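You operate a simulated robot arm through the tools that you are given. There is no shell and no other tool. Be economical: measure what you need, move in short steps, check, and stop when the job is done.

You are at the controls of a simulated two-armed robot. One attempt, no reset.

## Task
The hose cuff has come off the running extractor. Refit it and try it.
Fine: switch off first; push the cuff home in the hose port before you switch on again; see that it stays seated, then switch off; pinch and drop nothing; work the switch with a clean, dry hand.
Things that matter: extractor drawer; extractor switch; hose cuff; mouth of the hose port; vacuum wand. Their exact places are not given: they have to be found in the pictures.

It is judged by the outcome, as a careful person would: the job done as asked, and still so three seconds after it is handed in. It fails if anything else is knocked over, pushed out of place, dropped, spilled or broken.

## Robot
Two 7-joint arms with three-finger grippers on one trunk, on a base that drives. Base frame: it is fixed to the floor where the robot stands at the start and does not move with it; the origin is under the middle of the robot, x ahead of it, y to its left, z up. Readings come in m, degrees, newtons and seconds.
The left shoulder is at the start at [0.03, 0.124, 1.008], the right one opposite. With the tool pointing down near the work surface each hand reaches from about 0.1 to 0.68 m from the robot's upright axis, wherever it stands, measured 20 degrees to its own side. Places, roughly: extractor drawer [0.4, 0.1, 0.2]; extractor switch [0.5, 0, 0.8]; mouth of the hose port [0.4, 0.2, 0.7]. Payload 2.2 kg a hand.
The tool frame of a hand sits at the grasp point between the pads (the TCP): z along the fingers, y along the line on which they close. The tips reach 0.028 m beyond it. Largest opening 0.102 m; the body of the gripper starts 0.071 m behind the TCP.
Orientation is told as [roll, pitch, yaw] about the base's x, y, z axes, in that order, counted from this pose: with the fingers straight down and closing along the base's y, the tool's x points along the base's -x, its y along +y and its z along -z.

## Interface
- The arms move only by the tool servo_tool. It takes "left_motion", "right_motion" or both (then of equal length, played together; a hand with none holds still); each is a list of rows, each an object (a shift or turn left out is 0, a gripper value left out holds the last) with "gripper": the closure, from 0 (fully open) to 1 (shut); "offset": the shift along the tool's x, y, z in units of 20 mm (1.0 is 20 mm), a list of three; "rotation": the turn, a rotation vector about the tool's x, y, z in units of 4 degrees (1.0 is 4 degrees), a list of three. In form: [{"gripper": gripper, "offset": [dx, dy, dz], "rotation": [wx, wy, wz]}, ...]. A call has 1 to 20 rows; each row shifts and turns the commanded pose from where the row before left it, along the tool's axes as they then stand. A call with a number of a shift or a turn outside -1 to 1 is refused whole. Each row takes 0.2 s and may step no farther than 0.05 m and 8.6 degrees from the row before; otherwise, or with a gripper value out of range, the whole call is refused. A pose out of reach is approached as far as the arm can. The call stops where the force on the tool passes 60 N (or 10 N more than at its start, if that is more) or the arm is blocked; 0.2 s more then pass. Each finger halts on what it meets, pressing with about 36 N; the grip force reading is that of the motor and also rises with nothing between the fingers. The clock runs only during rows and for 0.2 s after the last one: add rows that do not move to give the fingers time. It gives the time, the measured TCP pose, the force on the tool (base axes), the opening and the grip force at its end, in the units of the frame above (readings bear some noise), with the torque about the TCP (base axes, N m) and any sound that the robot's microphone picked up.
- Cameras (640 x 400 px; columns grow to the right, rows downward): "scene" is now at [0.0311, 0.0217, 1.708]; the picture's right is [0.34, -0.94, 0.00], its down [-0.83, -0.30, -0.47] and it looks along [0.44, 0.16, -0.88] (base axes); focal length 295 px, centre (320, 200). "left" rides on the left gripper at [0.072, 0.038, -0.086] in its tool frame; the picture's right is [-0.47, 0.89, 0.00], its down [-0.60, -0.32, -0.73] and it looks along [-0.65, -0.34, 0.68] (tool axes); focal length 256 px, centre (320, 200). "right" rides on the right gripper at [0.069, 0.044, -0.086] in its tool frame; the picture's right is [-0.53, 0.85, 0.00], its down [-0.58, -0.36, -0.73] and it looks along [-0.62, -0.39, 0.68] (tool axes); focal length 256 px, centre (320, 200).
- get_image(camera): a new picture of that camera. The clock stands still meanwhile.
- lift_body(by): slides the trunk up (or, below 0, down) by that many m; the arms and the scene camera ride with it, the base frame stays. It gives what a move gives, with no picture.
- drive_base(legs): drives the robot by 1 to 6 legs, each [ahead, left, turn to the left] in m, m and degrees, along the robot's own axes; the way and the turn of a leg run together, so that a leg with both is an arc; at most 1.5 m and 180 degrees a leg. The arms and the cameras ride along, it lands a little off, and it stops where it bumps. It gives what a move gives.
- aim_head(pan, tilt): turns the head with the scene camera to pan (to the left, within 143 degrees either way) and tilt (down, from -29 to 69), counted from straight ahead of the robot. It gives what a move gives.
- probe_pixels(camera, pixels): for up to 12 pixels [column, row] of the newest picture of that camera ("zoom" is the newest enlarged one), the place [x, y, z] in the base frame of the surface seen there, good to about 0.002 m. The clock stands still meanwhile.
- close_up(camera, box): a new picture of the part [left, top, right, bottom] of that camera's present view, enlarged. The clock stands still meanwhile.
- finish_job(): hands the job in; it is judged then, once.

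Work in short steps. Measure before you move; look again where a grasp or a placing could have gone wrong, and mend it. You have 80 turns and 62 pictures in all, those below and enlarged ones among them. Open the grippers and draw the arms clear of the work before you hand the job in, unless the task says otherwise; then end with one line.

The tools are called after ">>>" by a JSON object that holds its "method" and its "body". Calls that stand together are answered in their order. servo_tool: Moves the arms, as the interface text tells. Its arguments: {"type":"object","properties":{"left_motion":{"type":"array","items":{"type":"object","properties":{"gripper":{"type":"number"},"offset":{"type":"array","items":{"type":"number"}},"rotation":{"type":"array","items":{"type":"number"}}}}},"right_motion":{"type":"array","items":{"type":"object","properties":{"gripper":{"type":"number"},"offset":{"type":"array","items":{"type":"number"}},"rotation":{"type":"array","items":{"type":"number"}}}}}},"required":[]} The other tools are called the same way: lift_body (by) slides the trunk up or down; drive_base (legs) drives the base; aim_head (pan, tilt) turns the head that bears the scene camera; get_image (camera) takes a picture; probe_pixels (camera, pixels) gives the place of the surface under pixels of a picture; close_up (camera, box) takes an enlarged picture of a part of a camera's view; finish_job () hands the job in.

At the start:

```text
time_s: 0.0
left_eef_pos: [0.4754, 0.3561, 1.0429]
left_tool_rot: [0.0, 0.0, -0.1]
left_wrist_force: [0.5, -0.5, -0.1]
left_torque: [-0.01, -0.02, -0.05]
left_grip_width: 0.1021
left_finger_force: 0.0
right_eef_pos: [0.3408, -0.0106, 1.1242]
right_tool_rot: [0.0, -0.1, 0.0]
right_wrist_force: [-0.2, 0.0, 0.5]
right_torque: [-0.02, 0.0, 0.02]
right_grip_width: 0.1019
right_finger_force: 0.0
trunk travel left (down, up): [-0.25, 0.29]
robot x, y, heading: [-0.0005, 0.0002, 0.0]
head pan, tilt: [20.2, 61.9]
```

scene: 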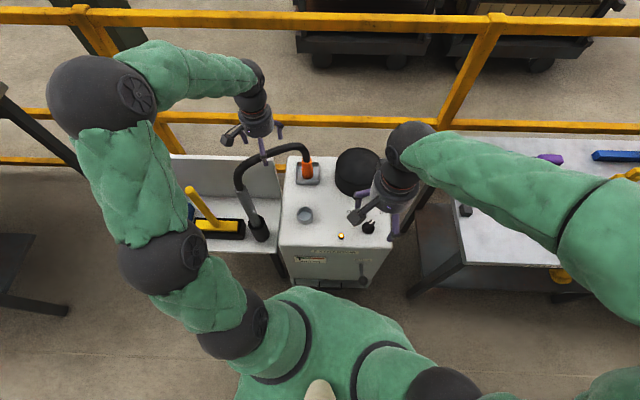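
right: 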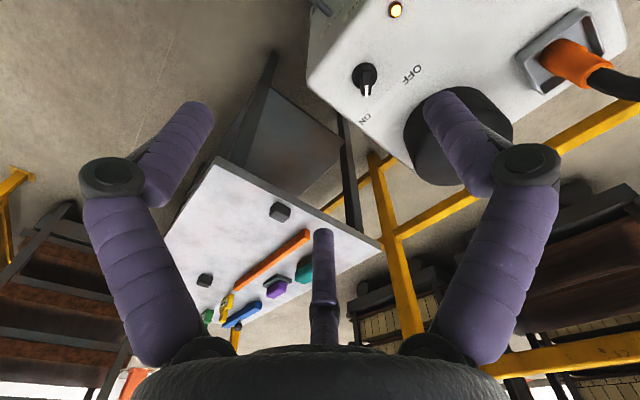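
left: 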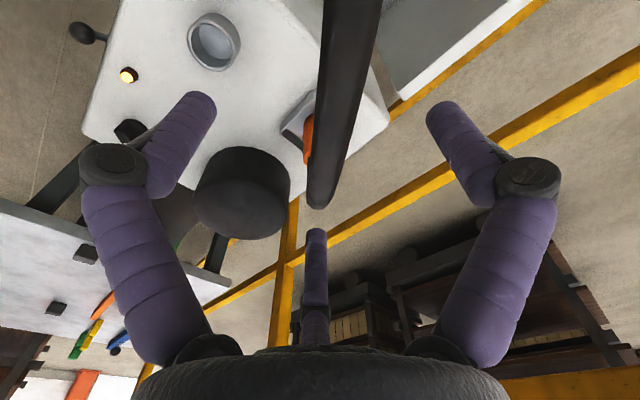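

The scene shows the extractor around (335,210), the hose with an orange piece at (307,170), a grey ring port at (305,215), and a dark cuff at (258,228). I'll enlarge that area first.

>>> {"method": "close_up", "body": {"camera": "scene", "box": [170, 130, 410, 290]}}

>>> {"method": "probe_pixels", "body": {"camera": "scene", "pixels": [[305, 215], [307, 172], [259, 228], [250, 205], [238, 180], [369, 227], [341, 236], [290, 240], [340, 210], [290, 147], [268, 190], [240, 228]]}}

```text
2.50 times, centred on (290, 210) of scene
```

zoom: 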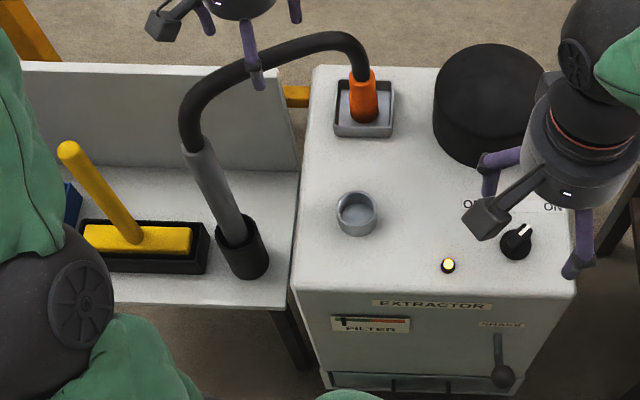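

```text
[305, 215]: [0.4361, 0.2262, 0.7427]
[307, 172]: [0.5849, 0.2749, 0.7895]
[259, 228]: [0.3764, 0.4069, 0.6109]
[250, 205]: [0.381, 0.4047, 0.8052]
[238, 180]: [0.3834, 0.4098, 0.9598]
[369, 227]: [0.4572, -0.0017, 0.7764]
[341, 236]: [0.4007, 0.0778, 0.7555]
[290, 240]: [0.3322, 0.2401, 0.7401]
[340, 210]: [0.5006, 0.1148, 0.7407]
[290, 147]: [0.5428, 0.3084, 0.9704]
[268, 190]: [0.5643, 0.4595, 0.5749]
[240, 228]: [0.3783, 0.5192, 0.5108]
```

The orange cuff sits in a tray behind the port; the knob is at about (0.457,0,0.776) and points to ON, with the lamp lit. I'll enlarge the knob from the right hand's camera and look at the port and cuff in the left one.

>>> {"method": "close_up", "body": {"camera": "right", "box": [320, 0, 480, 140]}}

>>> {"method": "probe_pixels", "body": {"camera": "right", "pixels": [[363, 74], [368, 92], [413, 73], [366, 119], [354, 75], [374, 75], [396, 10]]}}

>>> {"method": "probe_pixels", "body": {"camera": "zoom", "pixels": [[170, 300]]}}

```text
2.86 times, centred on (400, 70) of right
```

zoom: 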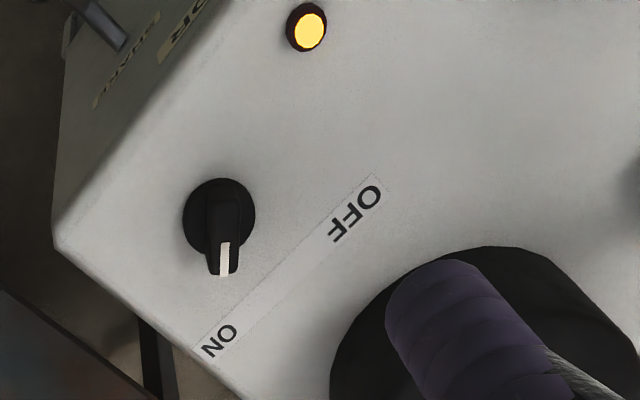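

```text
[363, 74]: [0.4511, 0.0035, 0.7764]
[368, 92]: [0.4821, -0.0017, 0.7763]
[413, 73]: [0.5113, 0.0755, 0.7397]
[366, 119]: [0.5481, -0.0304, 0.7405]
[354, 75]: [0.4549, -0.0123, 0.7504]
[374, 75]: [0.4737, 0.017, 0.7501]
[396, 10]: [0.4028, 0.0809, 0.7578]
```

```text
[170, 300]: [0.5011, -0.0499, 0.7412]
```

I'll probe the knob bar and the disc in the enlarged picture to get the bar's axis and angle, and take a left-camera close-up of the port and cuff.

>>> {"method": "probe_pixels", "body": {"camera": "zoom", "pixels": [[222, 192], [223, 205], [224, 225], [223, 245], [222, 265], [208, 225], [236, 240], [187, 215], [252, 215], [210, 262], [236, 262], [220, 182]]}}

>>> {"method": "close_up", "body": {"camera": "left", "box": [100, 0, 400, 188]}}

```text
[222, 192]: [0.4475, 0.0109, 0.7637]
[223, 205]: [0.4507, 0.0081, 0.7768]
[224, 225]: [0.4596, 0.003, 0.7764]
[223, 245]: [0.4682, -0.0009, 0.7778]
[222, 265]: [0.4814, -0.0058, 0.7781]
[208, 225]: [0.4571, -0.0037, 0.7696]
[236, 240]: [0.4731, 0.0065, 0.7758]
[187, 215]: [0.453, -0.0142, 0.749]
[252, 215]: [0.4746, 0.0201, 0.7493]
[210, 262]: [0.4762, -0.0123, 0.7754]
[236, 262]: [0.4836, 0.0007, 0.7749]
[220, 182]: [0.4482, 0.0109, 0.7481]
```

```text
2.13 times, centred on (250, 94) of left
```

zoom: 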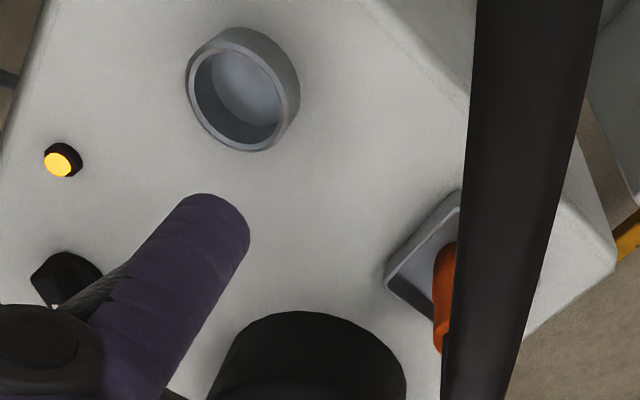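

The knob's axis is near (0.462,0.003), with its bar running from (0.448,0.010) to (0.486,-0.008), about -25° yaw. I'll bring the right hand above the knob, turned -25° and half open.

>>> {"method": "servo_tool", "body": {"right_motion": [{"gripper": 0.45, "offset": [-0.61, 0.068, 0.97]}, {"offset": [-0.61, 0.068, 0.97]}, {"offset": [-0.61, 0.068, 0.97]}, {"offset": [-0.61, 0.068, 0.97]}, {"offset": [-0.61, 0.068, 0.97]}, {"offset": [-0.61, 0.068, 0.97]}, {"offset": [-0.61, 0.068, 0.97]}, {"offset": [-0.61, 0.068, 0.97]}, {"offset": [-0.61, 0.068, 0.97]}, {"offset": [-0.61, 0.068, 0.97]}, {"rotation": [0, 0, 0.9]}, {"rotation": [0, 0, 0.9]}, {"rotation": [0, 0, 0.9]}, {"rotation": [0, 0, 0.9]}, {"rotation": [0, 0, 0.9]}, {"rotation": [0, 0, 0.9]}, {"rotation": [0, 0, 0.85]}, {}]}}

>>> {"method": "get_image", "body": {"camera": "right"}}

>>> {"method": "get_image", "body": {"camera": "scene"}}

```text
time_s: 3.8
left_eef_pos: [0.4732, 0.3549, 1.0432]
left_tool_rot: [0.0, 0.0, 0.1]
left_wrist_force: [0.1, -0.1, 0.5]
left_torque: [0.03, 0.0, -0.02]
left_grip_width: 0.102
left_finger_force: 0.1
right_eef_pos: [0.4639, 0.0017, 0.9308]
right_tool_rot: [0.0, 0.0, -25.2]
right_wrist_force: [-0.1, -0.3, -0.1]
right_torque: [0.02, -0.02, 0.0]
right_grip_width: 0.0561
right_finger_force: 0.1
trunk travel left (down, up): [-0.25, 0.29]
robot x, y, heading: [0.0015, -0.003, 0.0]
head pan, tilt: [20.2, 61.9]
```

```text
55 pictures are left
```

right: 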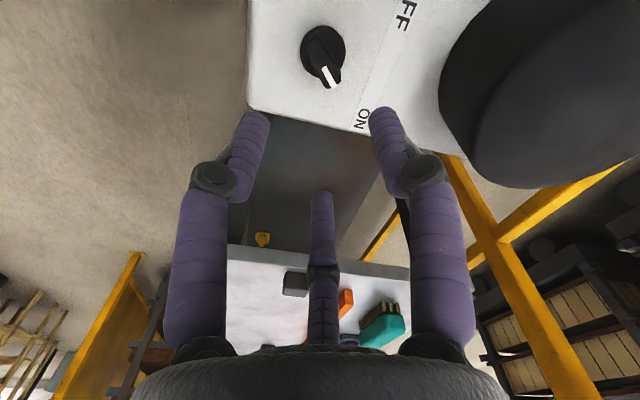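

```text
54 pictures are left
```

scene: 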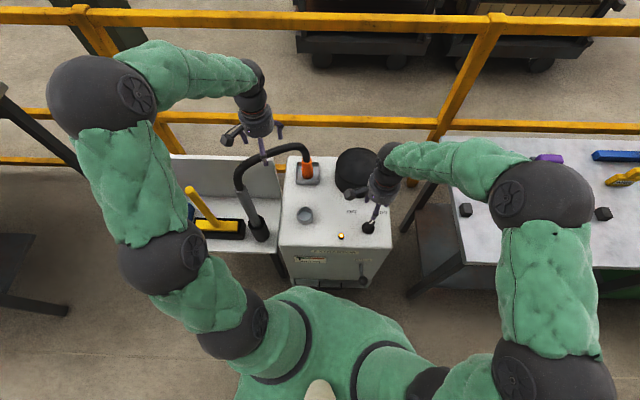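

The hand is above the knob. I'll probe the drum's edge for clearance and the bar again from this closer view.

>>> {"method": "probe_pixels", "body": {"camera": "right", "pixels": [[445, 50], [470, 20], [480, 100], [320, 32], [325, 52], [330, 75], [336, 84], [314, 60], [333, 55], [303, 50], [343, 45], [405, 15]]}}

>>> {"method": "close_up", "body": {"camera": "right", "box": [260, 0, 420, 100]}}

```text
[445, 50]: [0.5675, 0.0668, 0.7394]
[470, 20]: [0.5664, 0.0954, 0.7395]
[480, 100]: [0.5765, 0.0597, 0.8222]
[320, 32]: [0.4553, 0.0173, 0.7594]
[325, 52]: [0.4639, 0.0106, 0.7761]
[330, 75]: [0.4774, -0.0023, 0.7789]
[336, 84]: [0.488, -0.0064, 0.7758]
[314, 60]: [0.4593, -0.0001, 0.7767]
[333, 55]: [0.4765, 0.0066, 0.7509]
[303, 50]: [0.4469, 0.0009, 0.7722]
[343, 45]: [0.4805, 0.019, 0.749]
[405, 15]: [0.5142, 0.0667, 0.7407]
```

```text
4.00 times, centred on (340, 50) of right
```

zoom: 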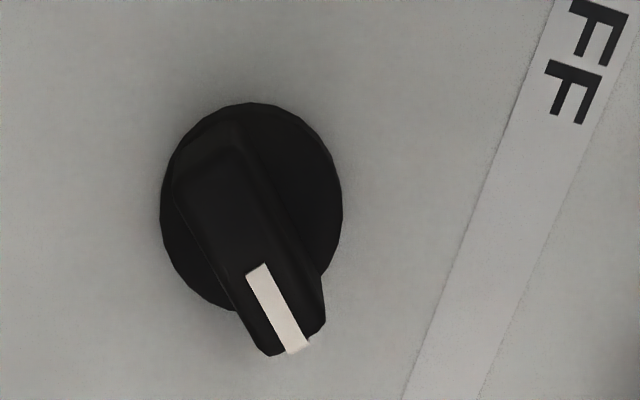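

I'll probe the bar's edges and the disc rim in this enlarged view.

>>> {"method": "probe_pixels", "body": {"camera": "zoom", "pixels": [[200, 160], [188, 190], [230, 150], [225, 230], [275, 240], [258, 320], [310, 310], [290, 335], [170, 240], [335, 220], [250, 108], [245, 235]]}}

```text
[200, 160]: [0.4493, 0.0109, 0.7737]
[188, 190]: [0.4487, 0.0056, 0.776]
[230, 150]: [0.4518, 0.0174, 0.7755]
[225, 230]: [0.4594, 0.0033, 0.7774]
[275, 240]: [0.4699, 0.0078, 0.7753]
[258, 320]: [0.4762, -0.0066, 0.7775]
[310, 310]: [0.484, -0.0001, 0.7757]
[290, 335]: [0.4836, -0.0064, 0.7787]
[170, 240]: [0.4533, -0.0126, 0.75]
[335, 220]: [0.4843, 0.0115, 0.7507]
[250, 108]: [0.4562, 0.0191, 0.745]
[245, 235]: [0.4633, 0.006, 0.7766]
```

The bar's centreline crosses the axis at about (0.465,0.004), angled -28°, with its top at z 0.777. I'll trim the pose and descend to TCP z 0.787, then close gently.

>>> {"method": "servo_tool", "body": {"right_motion": [{"offset": [0, 0.11, 0.9], "rotation": [0, 0, 0.7]}, {"offset": [0, 0, 0.9]}, {"offset": [0, 0, 0.9]}, {"offset": [0, 0, 0.9]}, {"offset": [0, 0, 0.9]}, {"offset": [0, 0, 0.9]}, {"offset": [0, 0, 0.9]}, {"offset": [0, 0, 0.8]}, {}]}}

>>> {"method": "get_image", "body": {"camera": "right"}}

```text
time_s: 5.8
left_eef_pos: [0.4742, 0.3558, 1.0437]
left_tool_rot: [0.0, 0.0, -0.1]
left_wrist_force: [-0.1, 0.2, 0.1]
left_torque: [0.01, 0.01, 0.01]
left_grip_width: 0.1019
left_finger_force: 0.0
right_eef_pos: [0.4662, 0.0045, 0.7877]
right_tool_rot: [0.0, 0.1, -27.9]
right_wrist_force: [-0.7, 0.3, 0.1]
right_torque: [-0.02, 0.0, 0.02]
right_grip_width: 0.0563
right_finger_force: 0.1
trunk travel left (down, up): [-0.25, 0.29]
robot x, y, heading: [-0.0003, 0.0001, -0.2]
head pan, tilt: [20.2, 61.9]
```

```text
52 pictures are left
```

right: 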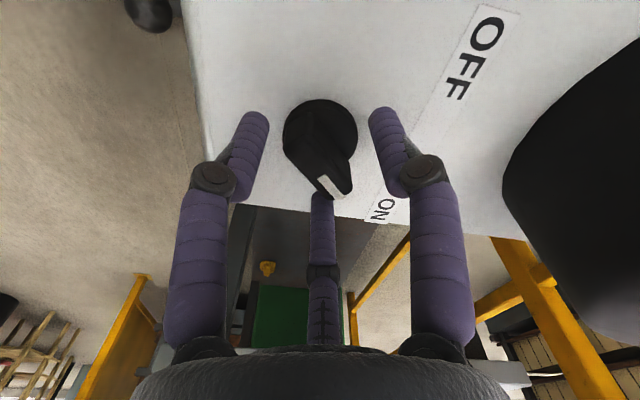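

The fingers straddle the bar. I'll close on it.

>>> {"method": "servo_tool", "body": {"right_motion": [{"gripper": 0.7}, {"gripper": 0.8}, {"gripper": 0.9}, {"gripper": 0.9}]}}

```text
time_s: 6.8
left_eef_pos: [0.4721, 0.3551, 1.0439]
left_tool_rot: [0.0, -0.2, 0.0]
left_wrist_force: [-0.4, 0.0, 0.3]
left_torque: [-0.01, -0.01, 0.01]
left_grip_width: 0.102
left_finger_force: 0.1
right_eef_pos: [0.4592, 0.0022, 0.7864]
right_tool_rot: [-0.4, 0.2, -27.8]
right_wrist_force: [-26.3, -12.2, 0.4]
right_torque: [-0.26, 0.78, -0.12]
right_grip_width: 0.0292
right_finger_force: 14.4
trunk travel left (down, up): [-0.25, 0.29]
robot x, y, heading: [-0.0049, -0.0047, 0.1]
head pan, tilt: [20.2, 61.9]
```

The fingers stopped at 29 mm with a sideways force, so something isn't symmetric. I'll look before going on.

>>> {"method": "get_image", "body": {"camera": "right"}}

>>> {"method": "close_up", "body": {"camera": "scene", "box": [320, 190, 420, 260]}}

```text
51 pictures are left
```

right: 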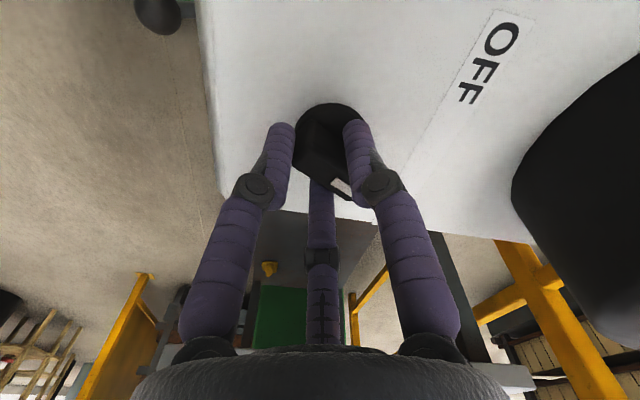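

```text
5.71 times, centred on (370, 225) of scene
```

zoom: 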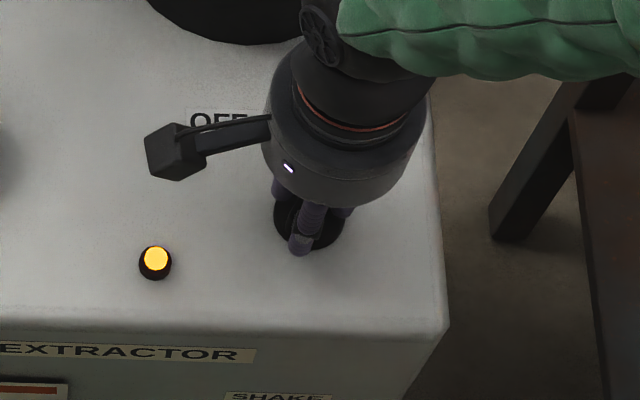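

The hand evidently has a third finger, at middle (320,200) in its own view, and it met the back end of the bar. I'll reopen to about 50 mm so the fingers cage the bar, then probe the fingertips.

>>> {"method": "servo_tool", "body": {"right_motion": [{"gripper": 0.6}, {"gripper": 0.5}, {}]}}

>>> {"method": "get_image", "body": {"camera": "right"}}

>>> {"method": "probe_pixels", "body": {"camera": "right", "pixels": [[262, 122], [250, 145], [375, 120], [390, 145], [322, 200], [322, 215], [320, 100], [320, 125], [332, 180], [340, 188]]}}

```text
time_s: 7.6
left_eef_pos: [0.4745, 0.3558, 1.0433]
left_tool_rot: [0.1, 0.0, -0.1]
left_wrist_force: [0.4, 0.0, -0.3]
left_torque: [-0.03, -0.01, 0.03]
left_grip_width: 0.1019
left_finger_force: 0.1
right_eef_pos: [0.4666, 0.0053, 0.7887]
right_tool_rot: [0.1, -0.1, -27.8]
right_wrist_force: [0.4, 0.3, -0.8]
right_torque: [0.02, 0.0, -0.02]
right_grip_width: 0.051
right_finger_force: 0.1
trunk travel left (down, up): [-0.25, 0.29]
robot x, y, heading: [-0.0012, 0.0006, -0.0]
head pan, tilt: [20.2, 61.9]
```

```text
49 pictures are left
```

right: 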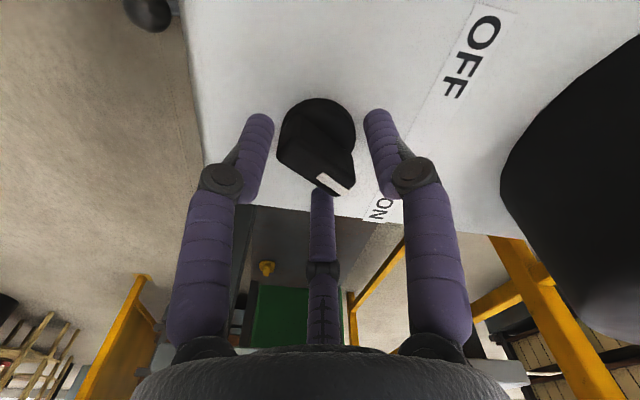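

```text
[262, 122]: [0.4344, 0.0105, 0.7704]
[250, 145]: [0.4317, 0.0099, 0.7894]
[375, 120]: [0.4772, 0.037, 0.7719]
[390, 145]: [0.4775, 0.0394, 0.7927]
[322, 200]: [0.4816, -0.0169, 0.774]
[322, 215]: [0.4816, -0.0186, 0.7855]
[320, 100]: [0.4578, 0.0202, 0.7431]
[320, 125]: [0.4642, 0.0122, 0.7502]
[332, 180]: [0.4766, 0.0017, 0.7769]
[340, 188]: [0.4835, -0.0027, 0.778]
```

Three fingers are confirmed at about 65°, -55° and -175°, so a pinch won't straddle the bar well. Instead I'll lift, close the fingers into a fist and push the pointer sideways.

>>> {"method": "servo_tool", "body": {"right_motion": [{"offset": [0, 0, -0.9]}, {"offset": [0, 0, -0.9]}, {"offset": [0, 0, -0.9], "gripper": 0.7}, {"offset": [0, -0.85, 0], "gripper": 1.0}, {"offset": [0.0, -0.85, 0]}, {"offset": [-0.75, 0, 0]}, {}]}}

>>> {"method": "get_image", "body": {"camera": "right"}}

```text
time_s: 9.2
left_eef_pos: [0.4749, 0.3559, 1.043]
left_tool_rot: [-0.1, 0.0, -0.1]
left_wrist_force: [0.3, 0.3, 0.4]
left_torque: [-0.03, -0.04, 0.01]
left_grip_width: 0.102
left_finger_force: 0.0
right_eef_pos: [0.4623, -0.0324, 0.8413]
right_tool_rot: [0.1, 0.0, -27.8]
right_wrist_force: [-0.4, -0.3, 0.2]
right_torque: [0.04, 0.04, -0.01]
right_grip_width: 0.002
right_finger_force: 30.9
trunk travel left (down, up): [-0.25, 0.29]
robot x, y, heading: [0.0002, -0.0005, 0.2]
head pan, tilt: [20.2, 61.9]
```

```text
48 pictures are left
```

right: 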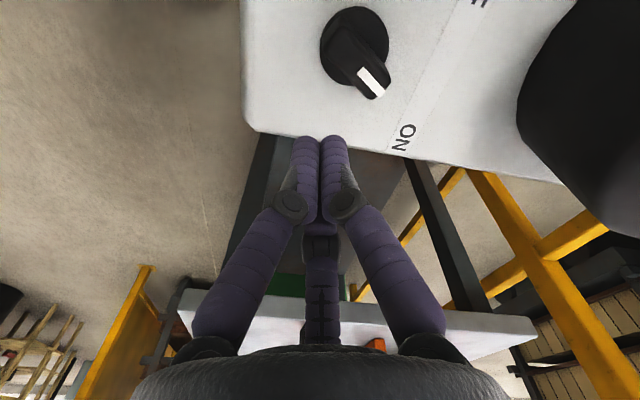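

The fist is at (0.462,-0.032), clear to the right of the pointer. I'll lower it to z 0.785 and push the pointer counter-clockwise along its arc.

>>> {"method": "servo_tool", "body": {"right_motion": [{"offset": [0, 0, 0.93]}, {"offset": [0, 0, 0.93]}, {"offset": [0, 0, 0.93]}, {}, {"offset": [-0.07, 0.57, 0]}, {"offset": [-0.29, 0.58, 0]}, {"offset": [-0.12, 0.51, 0]}, {"offset": [0.11, 0.51, 0]}, {}]}}

>>> {"method": "get_image", "body": {"camera": "right"}}

```text
time_s: 11.2
left_eef_pos: [0.4747, 0.3539, 1.0417]
left_tool_rot: [0.1, 0.1, 0.0]
left_wrist_force: [0.5, 0.3, -0.6]
left_torque: [0.03, 0.0, -0.02]
left_grip_width: 0.1022
left_finger_force: 0.1
right_eef_pos: [0.4932, -0.0001, 0.7868]
right_tool_rot: [0.2, -0.2, -28.0]
right_wrist_force: [15.0, -17.5, -0.3]
right_torque: [-0.23, -0.14, 0.24]
right_grip_width: 0.0022
right_finger_force: 31.5
trunk travel left (down, up): [-0.25, 0.29]
robot x, y, heading: [0.0017, 0.0006, -0.1]
head pan, tilt: [20.2, 61.9]
```

```text
47 pictures are left
```

right: 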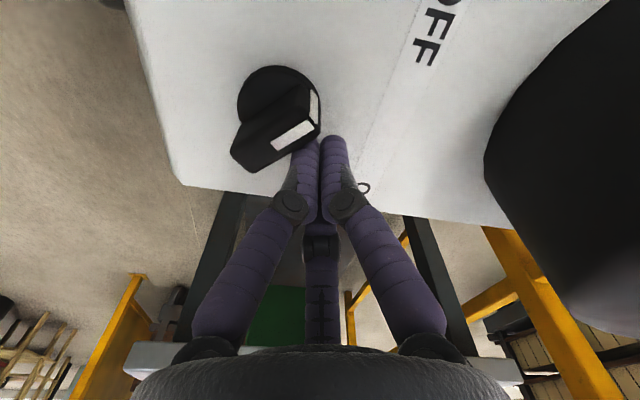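

The pointer has turned to about +45°, with 23 N on the fist. I'll continue the last part of the arc.

>>> {"method": "servo_tool", "body": {"right_motion": [{"offset": [0.19, 0.3, 0]}, {"offset": [0.2, 0.25, 0]}, {}]}}

>>> {"method": "get_image", "body": {"camera": "right"}}

>>> {"method": "close_up", "body": {"camera": "scene", "box": [280, 190, 420, 280]}}

```text
time_s: 11.8
left_eef_pos: [0.4753, 0.3551, 1.0421]
left_tool_rot: [0.1, 0.1, -0.1]
left_wrist_force: [0.1, 0.7, -0.7]
left_torque: [-0.03, -0.05, 0.02]
left_grip_width: 0.1023
left_finger_force: 0.1
right_eef_pos: [0.4986, 0.0115, 0.7905]
right_tool_rot: [0.4, -0.7, -28.0]
right_wrist_force: [12.1, -12.0, -4.7]
right_torque: [-0.21, -0.24, 0.15]
right_grip_width: 0.0019
right_finger_force: 31.2
trunk travel left (down, up): [-0.25, 0.29]
robot x, y, heading: [0.0008, -0.004, 0.1]
head pan, tilt: [20.2, 61.9]
stopped in row 3 (right hand): the force on the tool passed its limit at 67 N (the readings are from after the stop); the commanded pose is now the measured one
```

```text
46 pictures are left
```

right: 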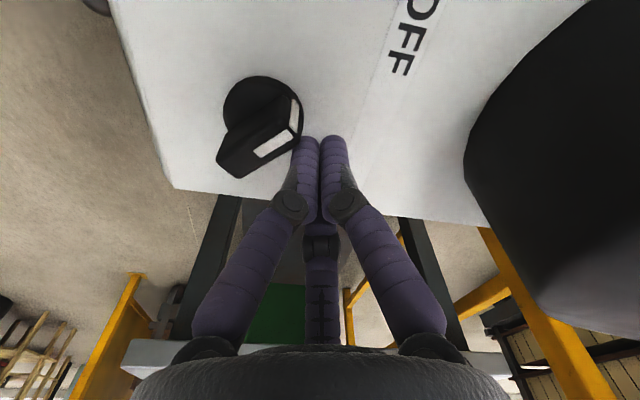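

```text
4.44 times, centred on (350, 235) of scene
```

zoom: 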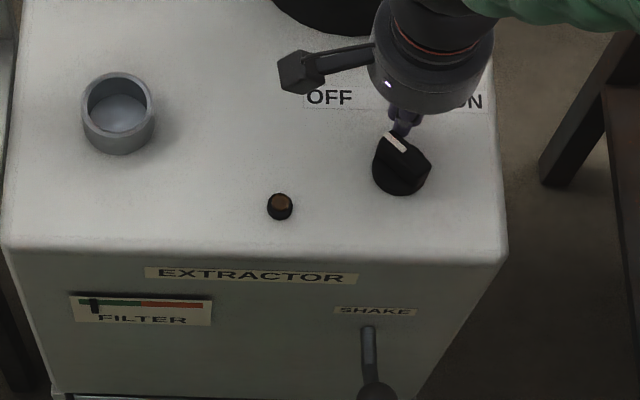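

The lamp is out and the pointer reads OFF against its stop. I'll back the fist off, raise it and park it to the right.

>>> {"method": "servo_tool", "body": {"right_motion": [{"offset": [-0.27, -0.08, 0]}, {"offset": [0, 0, -0.9]}, {"offset": [0, 0, -0.9]}, {"offset": [0, 0, -0.9]}, {"offset": [0, 0, -0.9]}, {"offset": [0, 0, -0.9]}, {"offset": [0, 0, -0.9]}, {"offset": [0, -0.9, -0.9]}, {"offset": [0, -0.9, 0]}, {"offset": [0, -0.9, 0]}, {"offset": [0, -0.9, 0]}, {"offset": [0, -0.9, 0]}, {"offset": [0, -0.9, 0]}, {"offset": [0, -0.9, 0]}, {}]}}

>>> {"method": "close_up", "body": {"camera": "scene", "box": [200, 120, 400, 260]}}

```text
time_s: 15.0
left_eef_pos: [0.476, 0.3542, 1.0431]
left_tool_rot: [0.0, 0.0, -0.1]
left_wrist_force: [-0.2, 0.1, 0.3]
left_torque: [-0.01, 0.01, -0.03]
left_grip_width: 0.1021
left_finger_force: 0.1
right_eef_pos: [0.4382, -0.1036, 0.914]
right_tool_rot: [0.2, -0.6, -27.9]
right_wrist_force: [-0.2, -0.1, 0.9]
right_torque: [0.05, -0.02, 0.0]
right_grip_width: 0.0019
right_finger_force: 31.0
trunk travel left (down, up): [-0.25, 0.29]
robot x, y, heading: [-0.0017, 0.0007, -0.0]
head pan, tilt: [20.2, 61.9]
```

```text
2.86 times, centred on (300, 190) of scene
```

zoom: 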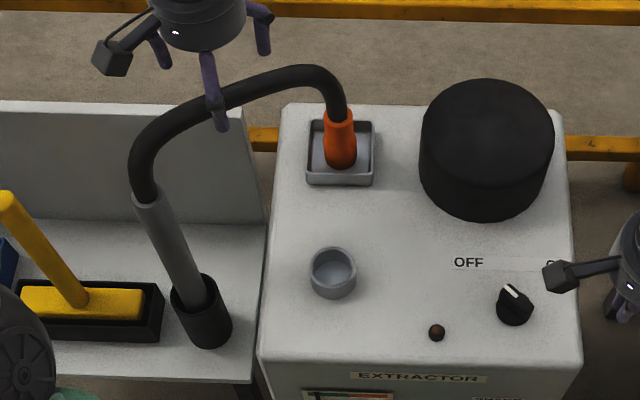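

Now the cuff: orange at zoom (340,140), tray around it, port ring at (334,272). I'll probe their geometry and the hose run.

>>> {"method": "probe_pixels", "body": {"camera": "zoom", "pixels": [[338, 112], [339, 130], [341, 150], [342, 165], [326, 150], [356, 150], [328, 120], [351, 120], [310, 180], [372, 180], [345, 172], [368, 125]]}}

>>> {"method": "probe_pixels", "body": {"camera": "zoom", "pixels": [[334, 95], [325, 75], [300, 70], [260, 82], [190, 110], [145, 150], [145, 190], [334, 275], [311, 270], [357, 270], [334, 250], [334, 296]]}}

```text
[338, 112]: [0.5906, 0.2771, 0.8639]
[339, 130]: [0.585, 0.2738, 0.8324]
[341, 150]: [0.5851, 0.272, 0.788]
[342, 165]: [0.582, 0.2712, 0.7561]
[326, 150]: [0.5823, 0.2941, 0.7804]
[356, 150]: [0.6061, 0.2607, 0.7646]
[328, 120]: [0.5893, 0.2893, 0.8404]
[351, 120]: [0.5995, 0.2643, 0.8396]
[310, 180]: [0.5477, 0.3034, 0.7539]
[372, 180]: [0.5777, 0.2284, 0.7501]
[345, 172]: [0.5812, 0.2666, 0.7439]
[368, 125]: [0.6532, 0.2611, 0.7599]
```

```text
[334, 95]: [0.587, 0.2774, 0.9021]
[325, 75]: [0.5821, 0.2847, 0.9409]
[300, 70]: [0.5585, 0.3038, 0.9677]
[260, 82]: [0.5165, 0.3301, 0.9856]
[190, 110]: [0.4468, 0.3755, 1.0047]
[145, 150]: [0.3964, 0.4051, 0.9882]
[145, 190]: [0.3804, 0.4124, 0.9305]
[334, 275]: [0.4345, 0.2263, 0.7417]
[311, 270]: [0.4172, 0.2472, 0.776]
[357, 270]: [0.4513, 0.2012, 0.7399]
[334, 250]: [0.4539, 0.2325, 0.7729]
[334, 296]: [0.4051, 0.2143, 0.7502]
```

The cuff stands upright at about (0.598,0.279), z 0.745–0.865, with its hose arching out of the top, so it needs a side grip from the front. That will need a bit more room, so I'll check behind before backing up.

>>> {"method": "aim_head", "body": {"pan": 143, "tilt": 50}}

>>> {"method": "get_image", "body": {"camera": "scene"}}

>>> {"method": "aim_head", "body": {"pan": -143, "tilt": 50}}

>>> {"method": "get_image", "body": {"camera": "scene"}}

>>> {"method": "aim_head", "body": {"pan": 20, "tilt": 55}}

```text
time_s: 17.1
left_eef_pos: [0.4756, 0.3542, 1.0436]
left_tool_rot: [0.0, 0.1, 0.0]
left_wrist_force: [-0.4, -0.6, -0.2]
left_torque: [0.01, 0.0, 0.0]
left_grip_width: 0.1021
left_finger_force: 0.1
right_eef_pos: [0.437, -0.1037, 0.916]
right_tool_rot: [0.2, -0.6, -27.9]
right_wrist_force: [-0.3, 0.0, -0.4]
right_torque: [0.0, 0.01, 0.0]
right_grip_width: 0.0021
right_finger_force: 31.9
trunk travel left (down, up): [-0.25, 0.29]
robot x, y, heading: [0.0017, -0.0009, 0.1]
head pan, tilt: [143.0, 50.0]
```

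```text
43 pictures are left
```

scene: 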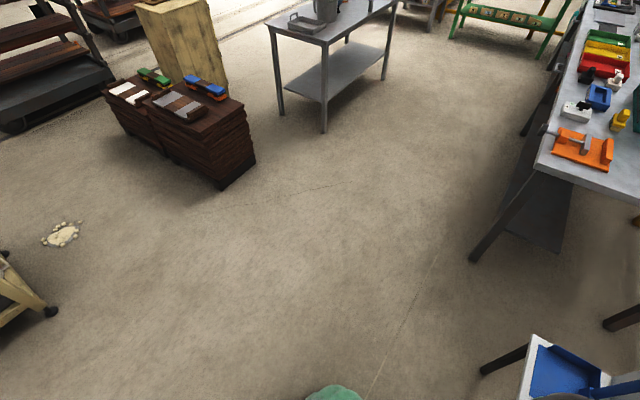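

```text
time_s: 21.0
left_eef_pos: [0.4754, 0.3542, 1.042]
left_tool_rot: [0.0, 0.0, -0.1]
left_wrist_force: [0.0, -0.3, 0.1]
left_torque: [0.01, 0.0, -0.02]
left_grip_width: 0.1019
left_finger_force: 0.0
right_eef_pos: [0.438, -0.1038, 0.9149]
right_tool_rot: [0.1, -0.6, -27.9]
right_wrist_force: [0.6, -0.3, 0.1]
right_torque: [0.01, 0.0, -0.01]
right_grip_width: 0.0019
right_finger_force: 30.7
trunk travel left (down, up): [-0.25, 0.29]
robot x, y, heading: [0.0004, 0.0007, -0.2]
head pan, tilt: [-143.0, 50.0]
```

```text
42 pictures are left
```

scene: 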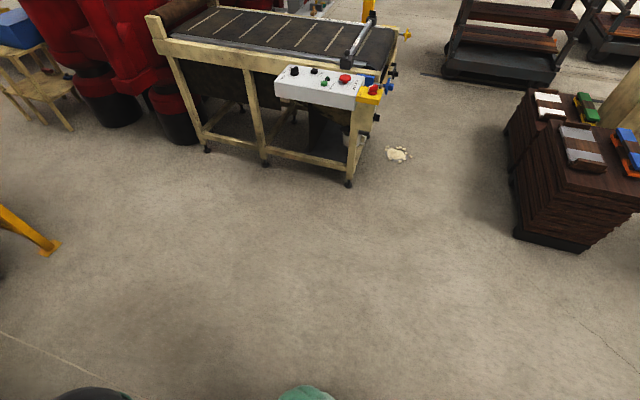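

```text
time_s: 23.5
left_eef_pos: [0.4751, 0.3548, 1.0416]
left_tool_rot: [0.0, 0.0, -0.1]
left_wrist_force: [-0.2, 0.6, 0.1]
left_torque: [-0.01, -0.03, -0.01]
left_grip_width: 0.1019
left_finger_force: 0.0
right_eef_pos: [0.4381, -0.103, 0.9148]
right_tool_rot: [0.3, -0.6, -28.0]
right_wrist_force: [0.4, 0.2, 0.1]
right_torque: [-0.01, 0.02, 0.0]
right_grip_width: 0.0019
right_finger_force: 32.0
trunk travel left (down, up): [-0.25, 0.29]
robot x, y, heading: [0.0033, -0.0029, -0.2]
head pan, tilt: [20.0, 55.0]
```

It's clear behind. I'll raise the left hand well above the hose, then back up 0.15 m.

>>> {"method": "servo_tool", "body": {"left_motion": [{"offset": [0, 0, -1]}, {"offset": [0, 0, -1]}, {"offset": [0, 0, -1]}, {"offset": [0, 0, -1]}, {"offset": [0, 0, -1]}, {"offset": [0, -1, 0]}, {"offset": [0, -1, 0]}, {"offset": [0, -1, 0]}, {"offset": [0, -1, 0]}, {"offset": [0, -1, 0]}, {"offset": [0, -1, 0]}, {}]}}

>>> {"method": "drive_base", "body": {"legs": [[-0.15, 0, 0]]}}

```text
time_s: 26.1
left_eef_pos: [0.474, 0.2358, 1.1417]
left_tool_rot: [0.0, 0.1, -0.1]
left_wrist_force: [0.3, 0.0, 0.8]
left_torque: [0.04, 0.0, 0.0]
left_grip_width: 0.1019
left_finger_force: 0.1
right_eef_pos: [0.4379, -0.1027, 0.9156]
right_tool_rot: [0.2, -0.6, -28.0]
right_wrist_force: [0.0, -0.6, 1.0]
right_torque: [0.03, 0.04, -0.04]
right_grip_width: 0.0019
right_finger_force: 30.9
trunk travel left (down, up): [-0.25, 0.29]
robot x, y, heading: [0.0004, 0.0022, -0.2]
head pan, tilt: [20.0, 55.0]
```

```text
time_s: 27.5
left_eef_pos: [0.3229, 0.235, 1.1437]
left_tool_rot: [0.1, -0.1, -0.1]
left_wrist_force: [-0.3, 0.6, 0.9]
left_torque: [0.02, -0.07, 0.02]
left_grip_width: 0.1019
left_finger_force: 0.1
right_eef_pos: [0.2872, -0.1031, 0.9144]
right_tool_rot: [0.4, -0.7, -27.9]
right_wrist_force: [0.0, 0.2, -0.8]
right_torque: [-0.03, -0.04, 0.02]
right_grip_width: 0.0021
right_finger_force: 31.6
trunk travel left (down, up): [-0.25, 0.29]
robot x, y, heading: [-0.15, 0.0011, -0.0]
head pan, tilt: [20.0, 55.0]
```

The base is at x=-0.15. Now I'll swing the left hand up at a safe height: a small left yaw, then pitch to about 30° below horizontal, pointing forward.

>>> {"method": "servo_tool", "body": {"left_motion": [{"rotation": [0, 0, -0.84]}, {"rotation": [0, 0, -0.83]}, {"rotation": [0, 0, -0.83]}, {"rotation": [0, -1, 0]}, {"rotation": [0, -1, 0]}, {"rotation": [0, -1, 0]}, {"rotation": [0, -1, 0]}, {"rotation": [0, -1, 0]}, {"rotation": [0, -1, 0]}, {"rotation": [0, -1, 0]}, {"rotation": [0, -1, 0]}, {"rotation": [0, -1, 0]}, {"rotation": [0, -1, 0]}, {"rotation": [0, -1, 0]}, {"rotation": [0, -1, 0]}, {"rotation": [0, -1, 0]}, {"rotation": [0, -1, 0]}, {"rotation": [0, -1, 0]}, {}]}}

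>>> {"method": "get_image", "body": {"camera": "scene"}}

>>> {"method": "get_image", "body": {"camera": "left"}}

```text
time_s: 31.5
left_eef_pos: [0.3241, 0.2361, 1.1439]
left_tool_rot: [-0.1, -60.0, 9.9]
left_wrist_force: [0.2, -0.6, -0.7]
left_torque: [-0.02, -0.02, -0.03]
left_grip_width: 0.102
left_finger_force: 0.0
right_eef_pos: [0.2888, -0.1035, 0.9148]
right_tool_rot: [0.4, -0.6, -27.9]
right_wrist_force: [-0.3, 0.8, -0.1]
right_torque: [-0.02, 0.04, 0.01]
right_grip_width: 0.0022
right_finger_force: 31.5
trunk travel left (down, up): [-0.25, 0.29]
robot x, y, heading: [-0.1463, 0.0039, -0.2]
head pan, tilt: [20.0, 55.0]
```

```text
41 pictures are left
```

scene: 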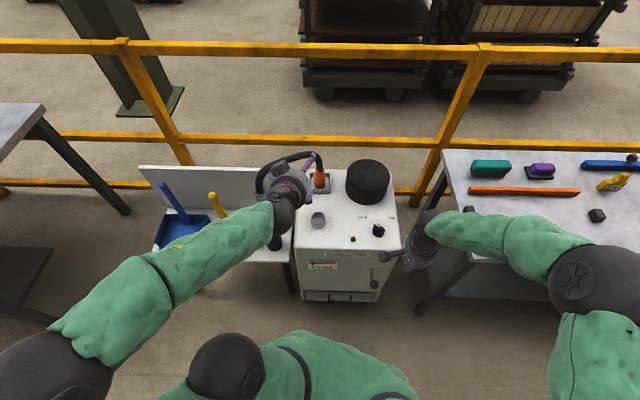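

```text
40 pictures are left
```

left: 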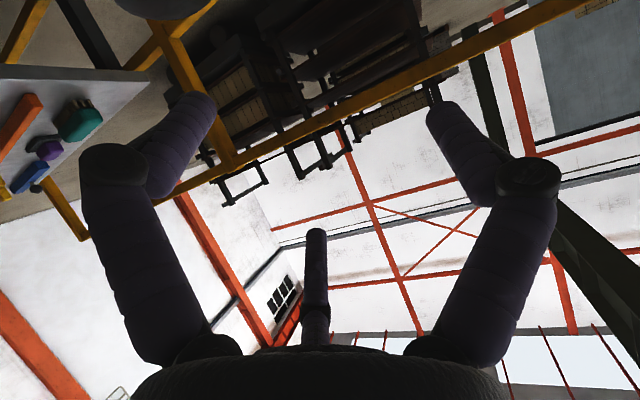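

The pose is good (pitch -60, yaw 10) and the forearm comes in from the left-rear. I'll go to a standoff at about (0.50,0.246,0.885), on the near-right side of the cuff and under the hose arch.

>>> {"method": "servo_tool", "body": {"left_motion": [{"offset": [0.456, -0.069, 0.937]}, {"offset": [0.456, -0.069, 0.937]}, {"offset": [0.456, -0.069, 0.937]}, {"offset": [0.456, -0.069, 0.937]}, {"offset": [0.456, -0.069, 0.937]}, {"offset": [0.456, -0.069, 0.937]}, {"offset": [0.456, -0.069, 0.937]}, {"offset": [0.456, -0.069, 0.937]}, {"offset": [0.456, -0.069, 0.937]}, {"offset": [0.456, -0.069, 0.937]}, {"offset": [0.456, -0.069, 0.937]}, {"offset": [0.456, -0.069, 0.937]}, {"offset": [0.456, -0.069, 0.937]}, {"offset": [0.456, -0.069, 0.937]}, {"offset": [0.456, -0.069, 0.937]}, {}]}}

>>> {"method": "get_image", "body": {"camera": "scene"}}

>>> {"method": "get_image", "body": {"camera": "left"}}

```text
time_s: 34.9
left_eef_pos: [0.5001, 0.2452, 0.8852]
left_tool_rot: [0.0, -60.0, 9.9]
left_wrist_force: [-0.2, -0.1, 0.2]
left_torque: [-0.01, 0.01, 0.01]
left_grip_width: 0.1018
left_finger_force: 0.1
right_eef_pos: [0.2882, -0.1039, 0.9149]
right_tool_rot: [0.2, -0.6, -27.9]
right_wrist_force: [0.2, 0.4, -0.2]
right_torque: [0.03, 0.0, -0.01]
right_grip_width: 0.0022
right_finger_force: 31.8
trunk travel left (down, up): [-0.25, 0.29]
robot x, y, heading: [-0.1484, -0.0053, -0.0]
head pan, tilt: [20.0, 55.0]
```

```text
39 pictures are left
```

scene: 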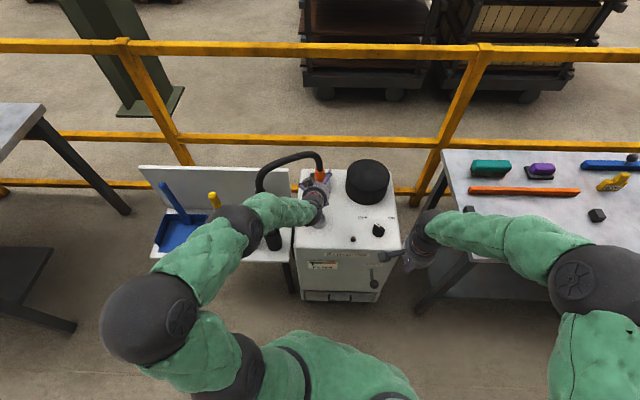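

```text
38 pictures are left
```

left: 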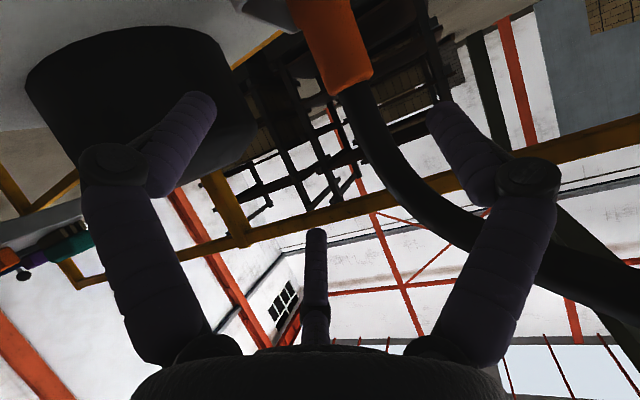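

The cuff is visible upside down in the left view at (340,50), lying correctly between the right finger (thumb) and the other two. I'll probe the cuff, and look closer at the forearm's clearance from the wand.

>>> {"method": "probe_pixels", "body": {"camera": "left", "pixels": [[320, 5], [335, 45], [348, 75], [310, 20], [352, 20], [328, 80], [369, 65], [300, 5], [365, 110], [390, 160]]}}

>>> {"method": "close_up", "body": {"camera": "scene", "box": [200, 130, 360, 260]}}

```text
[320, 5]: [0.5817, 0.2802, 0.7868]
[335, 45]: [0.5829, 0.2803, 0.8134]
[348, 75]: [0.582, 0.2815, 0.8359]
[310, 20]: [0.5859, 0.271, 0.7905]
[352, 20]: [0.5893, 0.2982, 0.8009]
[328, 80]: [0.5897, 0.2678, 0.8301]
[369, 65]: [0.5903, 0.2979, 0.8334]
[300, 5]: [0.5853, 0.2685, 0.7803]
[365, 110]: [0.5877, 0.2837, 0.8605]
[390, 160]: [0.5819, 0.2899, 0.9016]
```

```text
3.08 times, centred on (280, 195) of scene
```

zoom: 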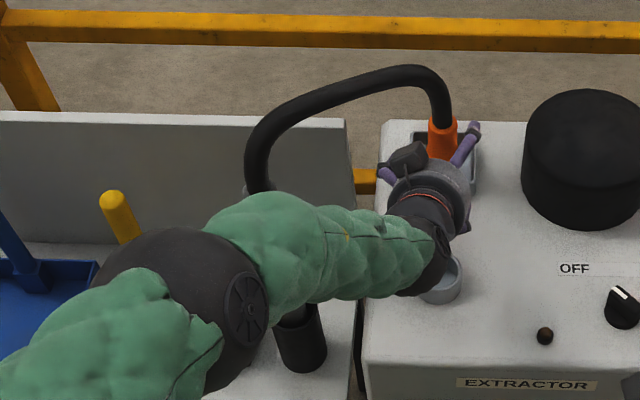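

Cuff: axis about (0.600,0.282), radius about 0.018, top about z 0.85. The forearm overlaps the wand in the picture, so I'll measure the gap.

>>> {"method": "probe_pixels", "body": {"camera": "zoom", "pixels": [[255, 185], [270, 200], [300, 205], [260, 240], [300, 290], [240, 205], [220, 230], [180, 260], [250, 300], [305, 320], [285, 325], [270, 130]]}}

```text
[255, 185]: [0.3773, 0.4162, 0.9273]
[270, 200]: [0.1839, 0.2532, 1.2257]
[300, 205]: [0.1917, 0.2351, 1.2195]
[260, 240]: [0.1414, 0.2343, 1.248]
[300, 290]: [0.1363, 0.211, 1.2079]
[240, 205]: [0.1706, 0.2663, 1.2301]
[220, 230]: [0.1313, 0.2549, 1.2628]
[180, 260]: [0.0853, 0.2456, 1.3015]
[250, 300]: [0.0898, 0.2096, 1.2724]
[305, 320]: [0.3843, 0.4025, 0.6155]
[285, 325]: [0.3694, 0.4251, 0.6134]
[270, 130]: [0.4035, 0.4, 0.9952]
```

The forearm is high (z about 1.2), well clear of the wand. I'll advance to the cuff at TCP (0.602,0.268,0.818), keeping it nearer the thumb side of the hand.

>>> {"method": "servo_tool", "body": {"left_motion": [{"offset": [0.15, 0.12, 0.7]}, {"offset": [0.145, 0.115, 0.7]}, {"offset": [0, 0, 0.8]}, {"offset": [0, 0, 0.8]}, {"offset": [0, 0, 0.8]}, {"offset": [0, 0, 0.8]}, {"offset": [0, 0, 0.8]}, {"offset": [0, 0, 0.8]}, {}]}}

>>> {"method": "get_image", "body": {"camera": "left"}}

>>> {"method": "close_up", "body": {"camera": "scene", "box": [270, 130, 390, 230]}}

```text
time_s: 36.9
left_eef_pos: [0.6033, 0.2682, 0.8175]
left_tool_rot: [0.1, -60.0, 9.9]
left_wrist_force: [-3.0, 4.5, -2.4]
left_torque: [0.31, 0.08, -0.17]
left_grip_width: 0.1022
left_finger_force: 0.0
right_eef_pos: [0.288, -0.1027, 0.9145]
right_tool_rot: [0.2, -0.6, -27.9]
right_wrist_force: [0.8, 0.5, 0.3]
right_torque: [-0.03, -0.01, 0.01]
right_grip_width: 0.002
right_finger_force: 31.7
trunk travel left (down, up): [-0.25, 0.29]
robot x, y, heading: [-0.1489, -0.0017, -0.2]
head pan, tilt: [20.0, 55.0]
```

```text
36 pictures are left
```

left: 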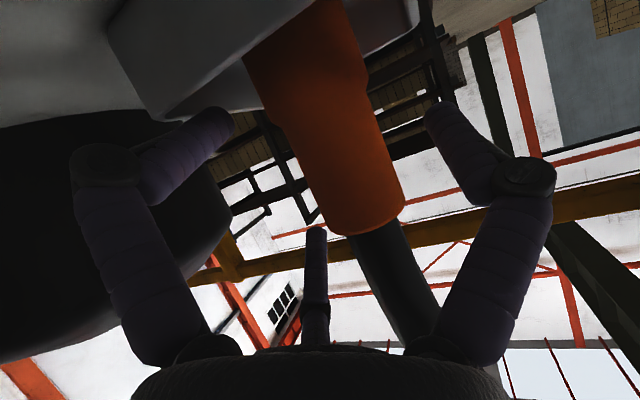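

```text
4.00 times, centred on (330, 180) of scene
```

zoom: 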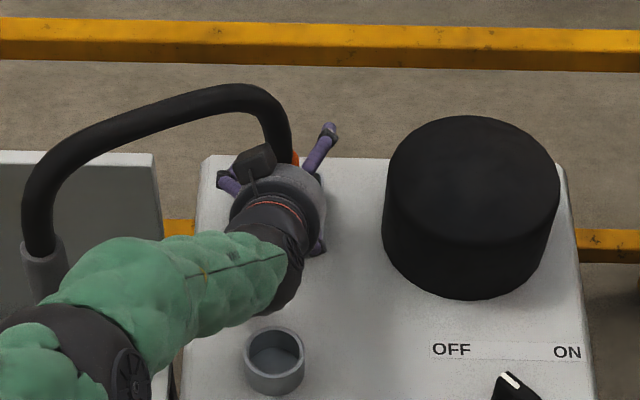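

The lower finger barely touches the tray rim (about 5 N). I'll raise the hand 8 mm, shift it 4 mm towards the cuff and close gently in steps.

>>> {"method": "servo_tool", "body": {"left_motion": [{"offset": [-0.35, 0, -0.2]}, {"gripper": 0.2, "offset": [0, 0.1, 0]}, {"gripper": 0.35, "offset": [0, 0.1, 0]}, {"gripper": 0.45}, {}, {}]}}

>>> {"method": "get_image", "body": {"camera": "left"}}

```text
time_s: 38.3
left_eef_pos: [0.6015, 0.2706, 0.8259]
left_tool_rot: [0.0, -60.1, 9.9]
left_wrist_force: [-0.1, 0.5, 1.1]
left_torque: [0.0, 0.02, -0.02]
left_grip_width: 0.0564
left_finger_force: 0.0
right_eef_pos: [0.2903, -0.1035, 0.9148]
right_tool_rot: [0.3, -0.6, -27.9]
right_wrist_force: [0.0, -0.5, -1.7]
right_torque: [0.0, -0.01, -0.02]
right_grip_width: 0.002
right_finger_force: 31.5
trunk travel left (down, up): [-0.25, 0.29]
robot x, y, heading: [-0.1518, -0.0008, -0.3]
head pan, tilt: [20.0, 55.0]
```

```text
34 pictures are left
```

left: 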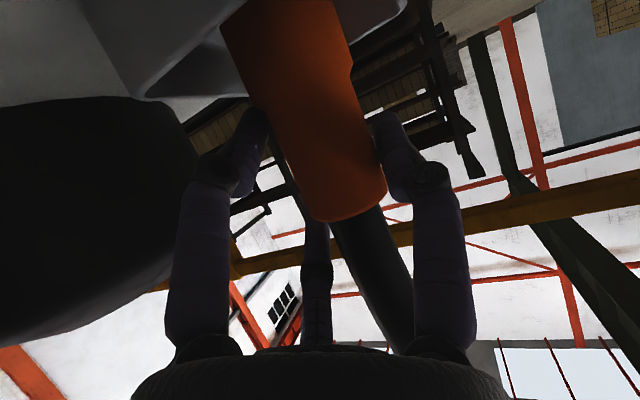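

The fingers now bracket the upper part of the cuff, with no force yet. I'll close onto it.

>>> {"method": "servo_tool", "body": {"left_motion": [{"gripper": 0.55}, {"gripper": 0.65}, {"gripper": 0.75}, {"gripper": 0.85}, {}]}}

>>> {"method": "get_image", "body": {"camera": "left"}}

```text
time_s: 39.5
left_eef_pos: [0.6025, 0.2705, 0.826]
left_tool_rot: [0.0, -60.0, 9.9]
left_wrist_force: [0.4, -1.5, -0.1]
left_torque: [-0.09, 0.0, -0.03]
left_grip_width: 0.0532
left_finger_force: 35.9
right_eef_pos: [0.2873, -0.104, 0.9157]
right_tool_rot: [0.3, -0.6, -27.8]
right_wrist_force: [0.1, -0.2, -0.1]
right_torque: [0.0, 0.01, 0.01]
right_grip_width: 0.0022
right_finger_force: 31.6
trunk travel left (down, up): [-0.25, 0.29]
robot x, y, heading: [-0.1484, -0.0017, -0.0]
head pan, tilt: [20.0, 55.0]
```

```text
33 pictures are left
```

left: 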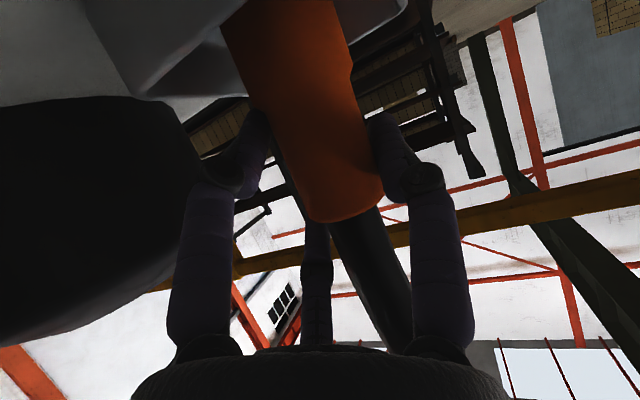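

It's gripped at 53 mm with 36 N and little net force. I'll lift 20 mm as a test and check that the cuff follows.

>>> {"method": "servo_tool", "body": {"left_motion": [{"offset": [-0.43, 0, -0.25]}, {"offset": [-0.43, 0, -0.25]}, {}]}}

>>> {"method": "get_image", "body": {"camera": "left"}}

```text
time_s: 40.3
left_eef_pos: [0.6025, 0.2702, 0.8459]
left_tool_rot: [-0.1, -60.0, 10.0]
left_wrist_force: [-0.7, 0.0, -1.0]
left_torque: [-0.02, 0.03, 0.0]
left_grip_width: 0.0526
left_finger_force: 36.2
right_eef_pos: [0.2891, -0.1038, 0.9151]
right_tool_rot: [0.3, -0.5, -27.9]
right_wrist_force: [-0.2, -0.4, -0.1]
right_torque: [-0.02, 0.06, 0.01]
right_grip_width: 0.0022
right_finger_force: 31.7
trunk travel left (down, up): [-0.25, 0.29]
robot x, y, heading: [-0.151, -0.0015, -0.2]
head pan, tilt: [20.0, 55.0]
```

```text
32 pictures are left
```

left: 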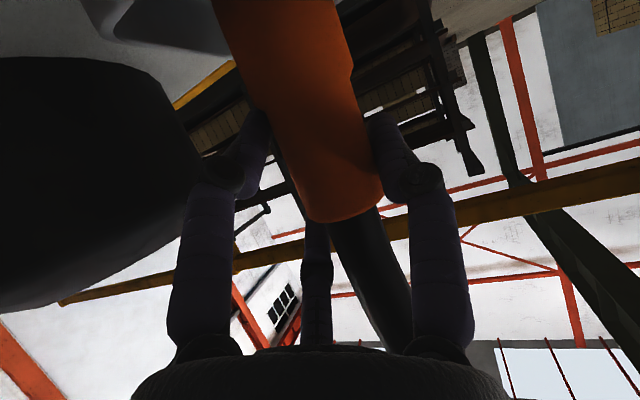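

The cuff came up cleanly. I'll lift another 40 mm, then take a fresh close-up to measure the port rim.

>>> {"method": "servo_tool", "body": {"left_motion": [{"offset": [-0.87, 0, -0.5]}, {"offset": [-0.87, 0, -0.5]}, {}]}}

>>> {"method": "close_up", "body": {"camera": "scene", "box": [270, 140, 370, 240]}}

```text
time_s: 41.1
left_eef_pos: [0.6018, 0.2708, 0.8856]
left_tool_rot: [0.0, -60.1, 9.9]
left_wrist_force: [0.2, -0.5, -1.3]
left_torque: [0.0, -0.01, 0.02]
left_grip_width: 0.0524
left_finger_force: 35.6
right_eef_pos: [0.289, -0.1042, 0.9144]
right_tool_rot: [0.3, -0.6, -27.9]
right_wrist_force: [-0.1, 0.4, 0.3]
right_torque: [-0.03, 0.0, -0.01]
right_grip_width: 0.002
right_finger_force: 31.6
trunk travel left (down, up): [-0.25, 0.29]
robot x, y, heading: [-0.1481, -0.0011, -0.2]
head pan, tilt: [20.0, 55.0]
```

```text
4.00 times, centred on (320, 190) of scene
```

zoom: 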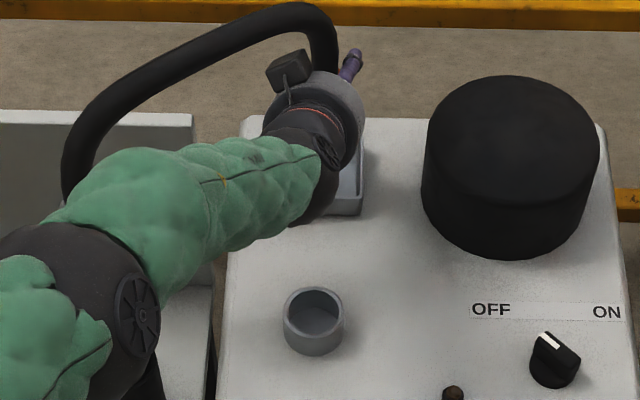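

I'll probe points around the port rim (zoom ellipse centred about (314,312)) and inside it.

>>> {"method": "probe_pixels", "body": {"camera": "zoom", "pixels": [[286, 312], [342, 312], [314, 289], [314, 336], [294, 296], [334, 296], [294, 329], [334, 329], [314, 318], [314, 300], [300, 315], [328, 315]]}}

```text
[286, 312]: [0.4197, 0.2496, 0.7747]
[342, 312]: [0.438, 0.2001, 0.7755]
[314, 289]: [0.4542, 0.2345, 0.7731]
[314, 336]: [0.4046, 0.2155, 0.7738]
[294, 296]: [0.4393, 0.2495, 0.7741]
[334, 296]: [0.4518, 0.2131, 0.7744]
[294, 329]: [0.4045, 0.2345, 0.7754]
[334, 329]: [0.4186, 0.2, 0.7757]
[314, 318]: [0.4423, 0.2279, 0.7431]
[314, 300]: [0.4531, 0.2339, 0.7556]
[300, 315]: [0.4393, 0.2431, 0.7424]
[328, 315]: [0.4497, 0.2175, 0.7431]
```

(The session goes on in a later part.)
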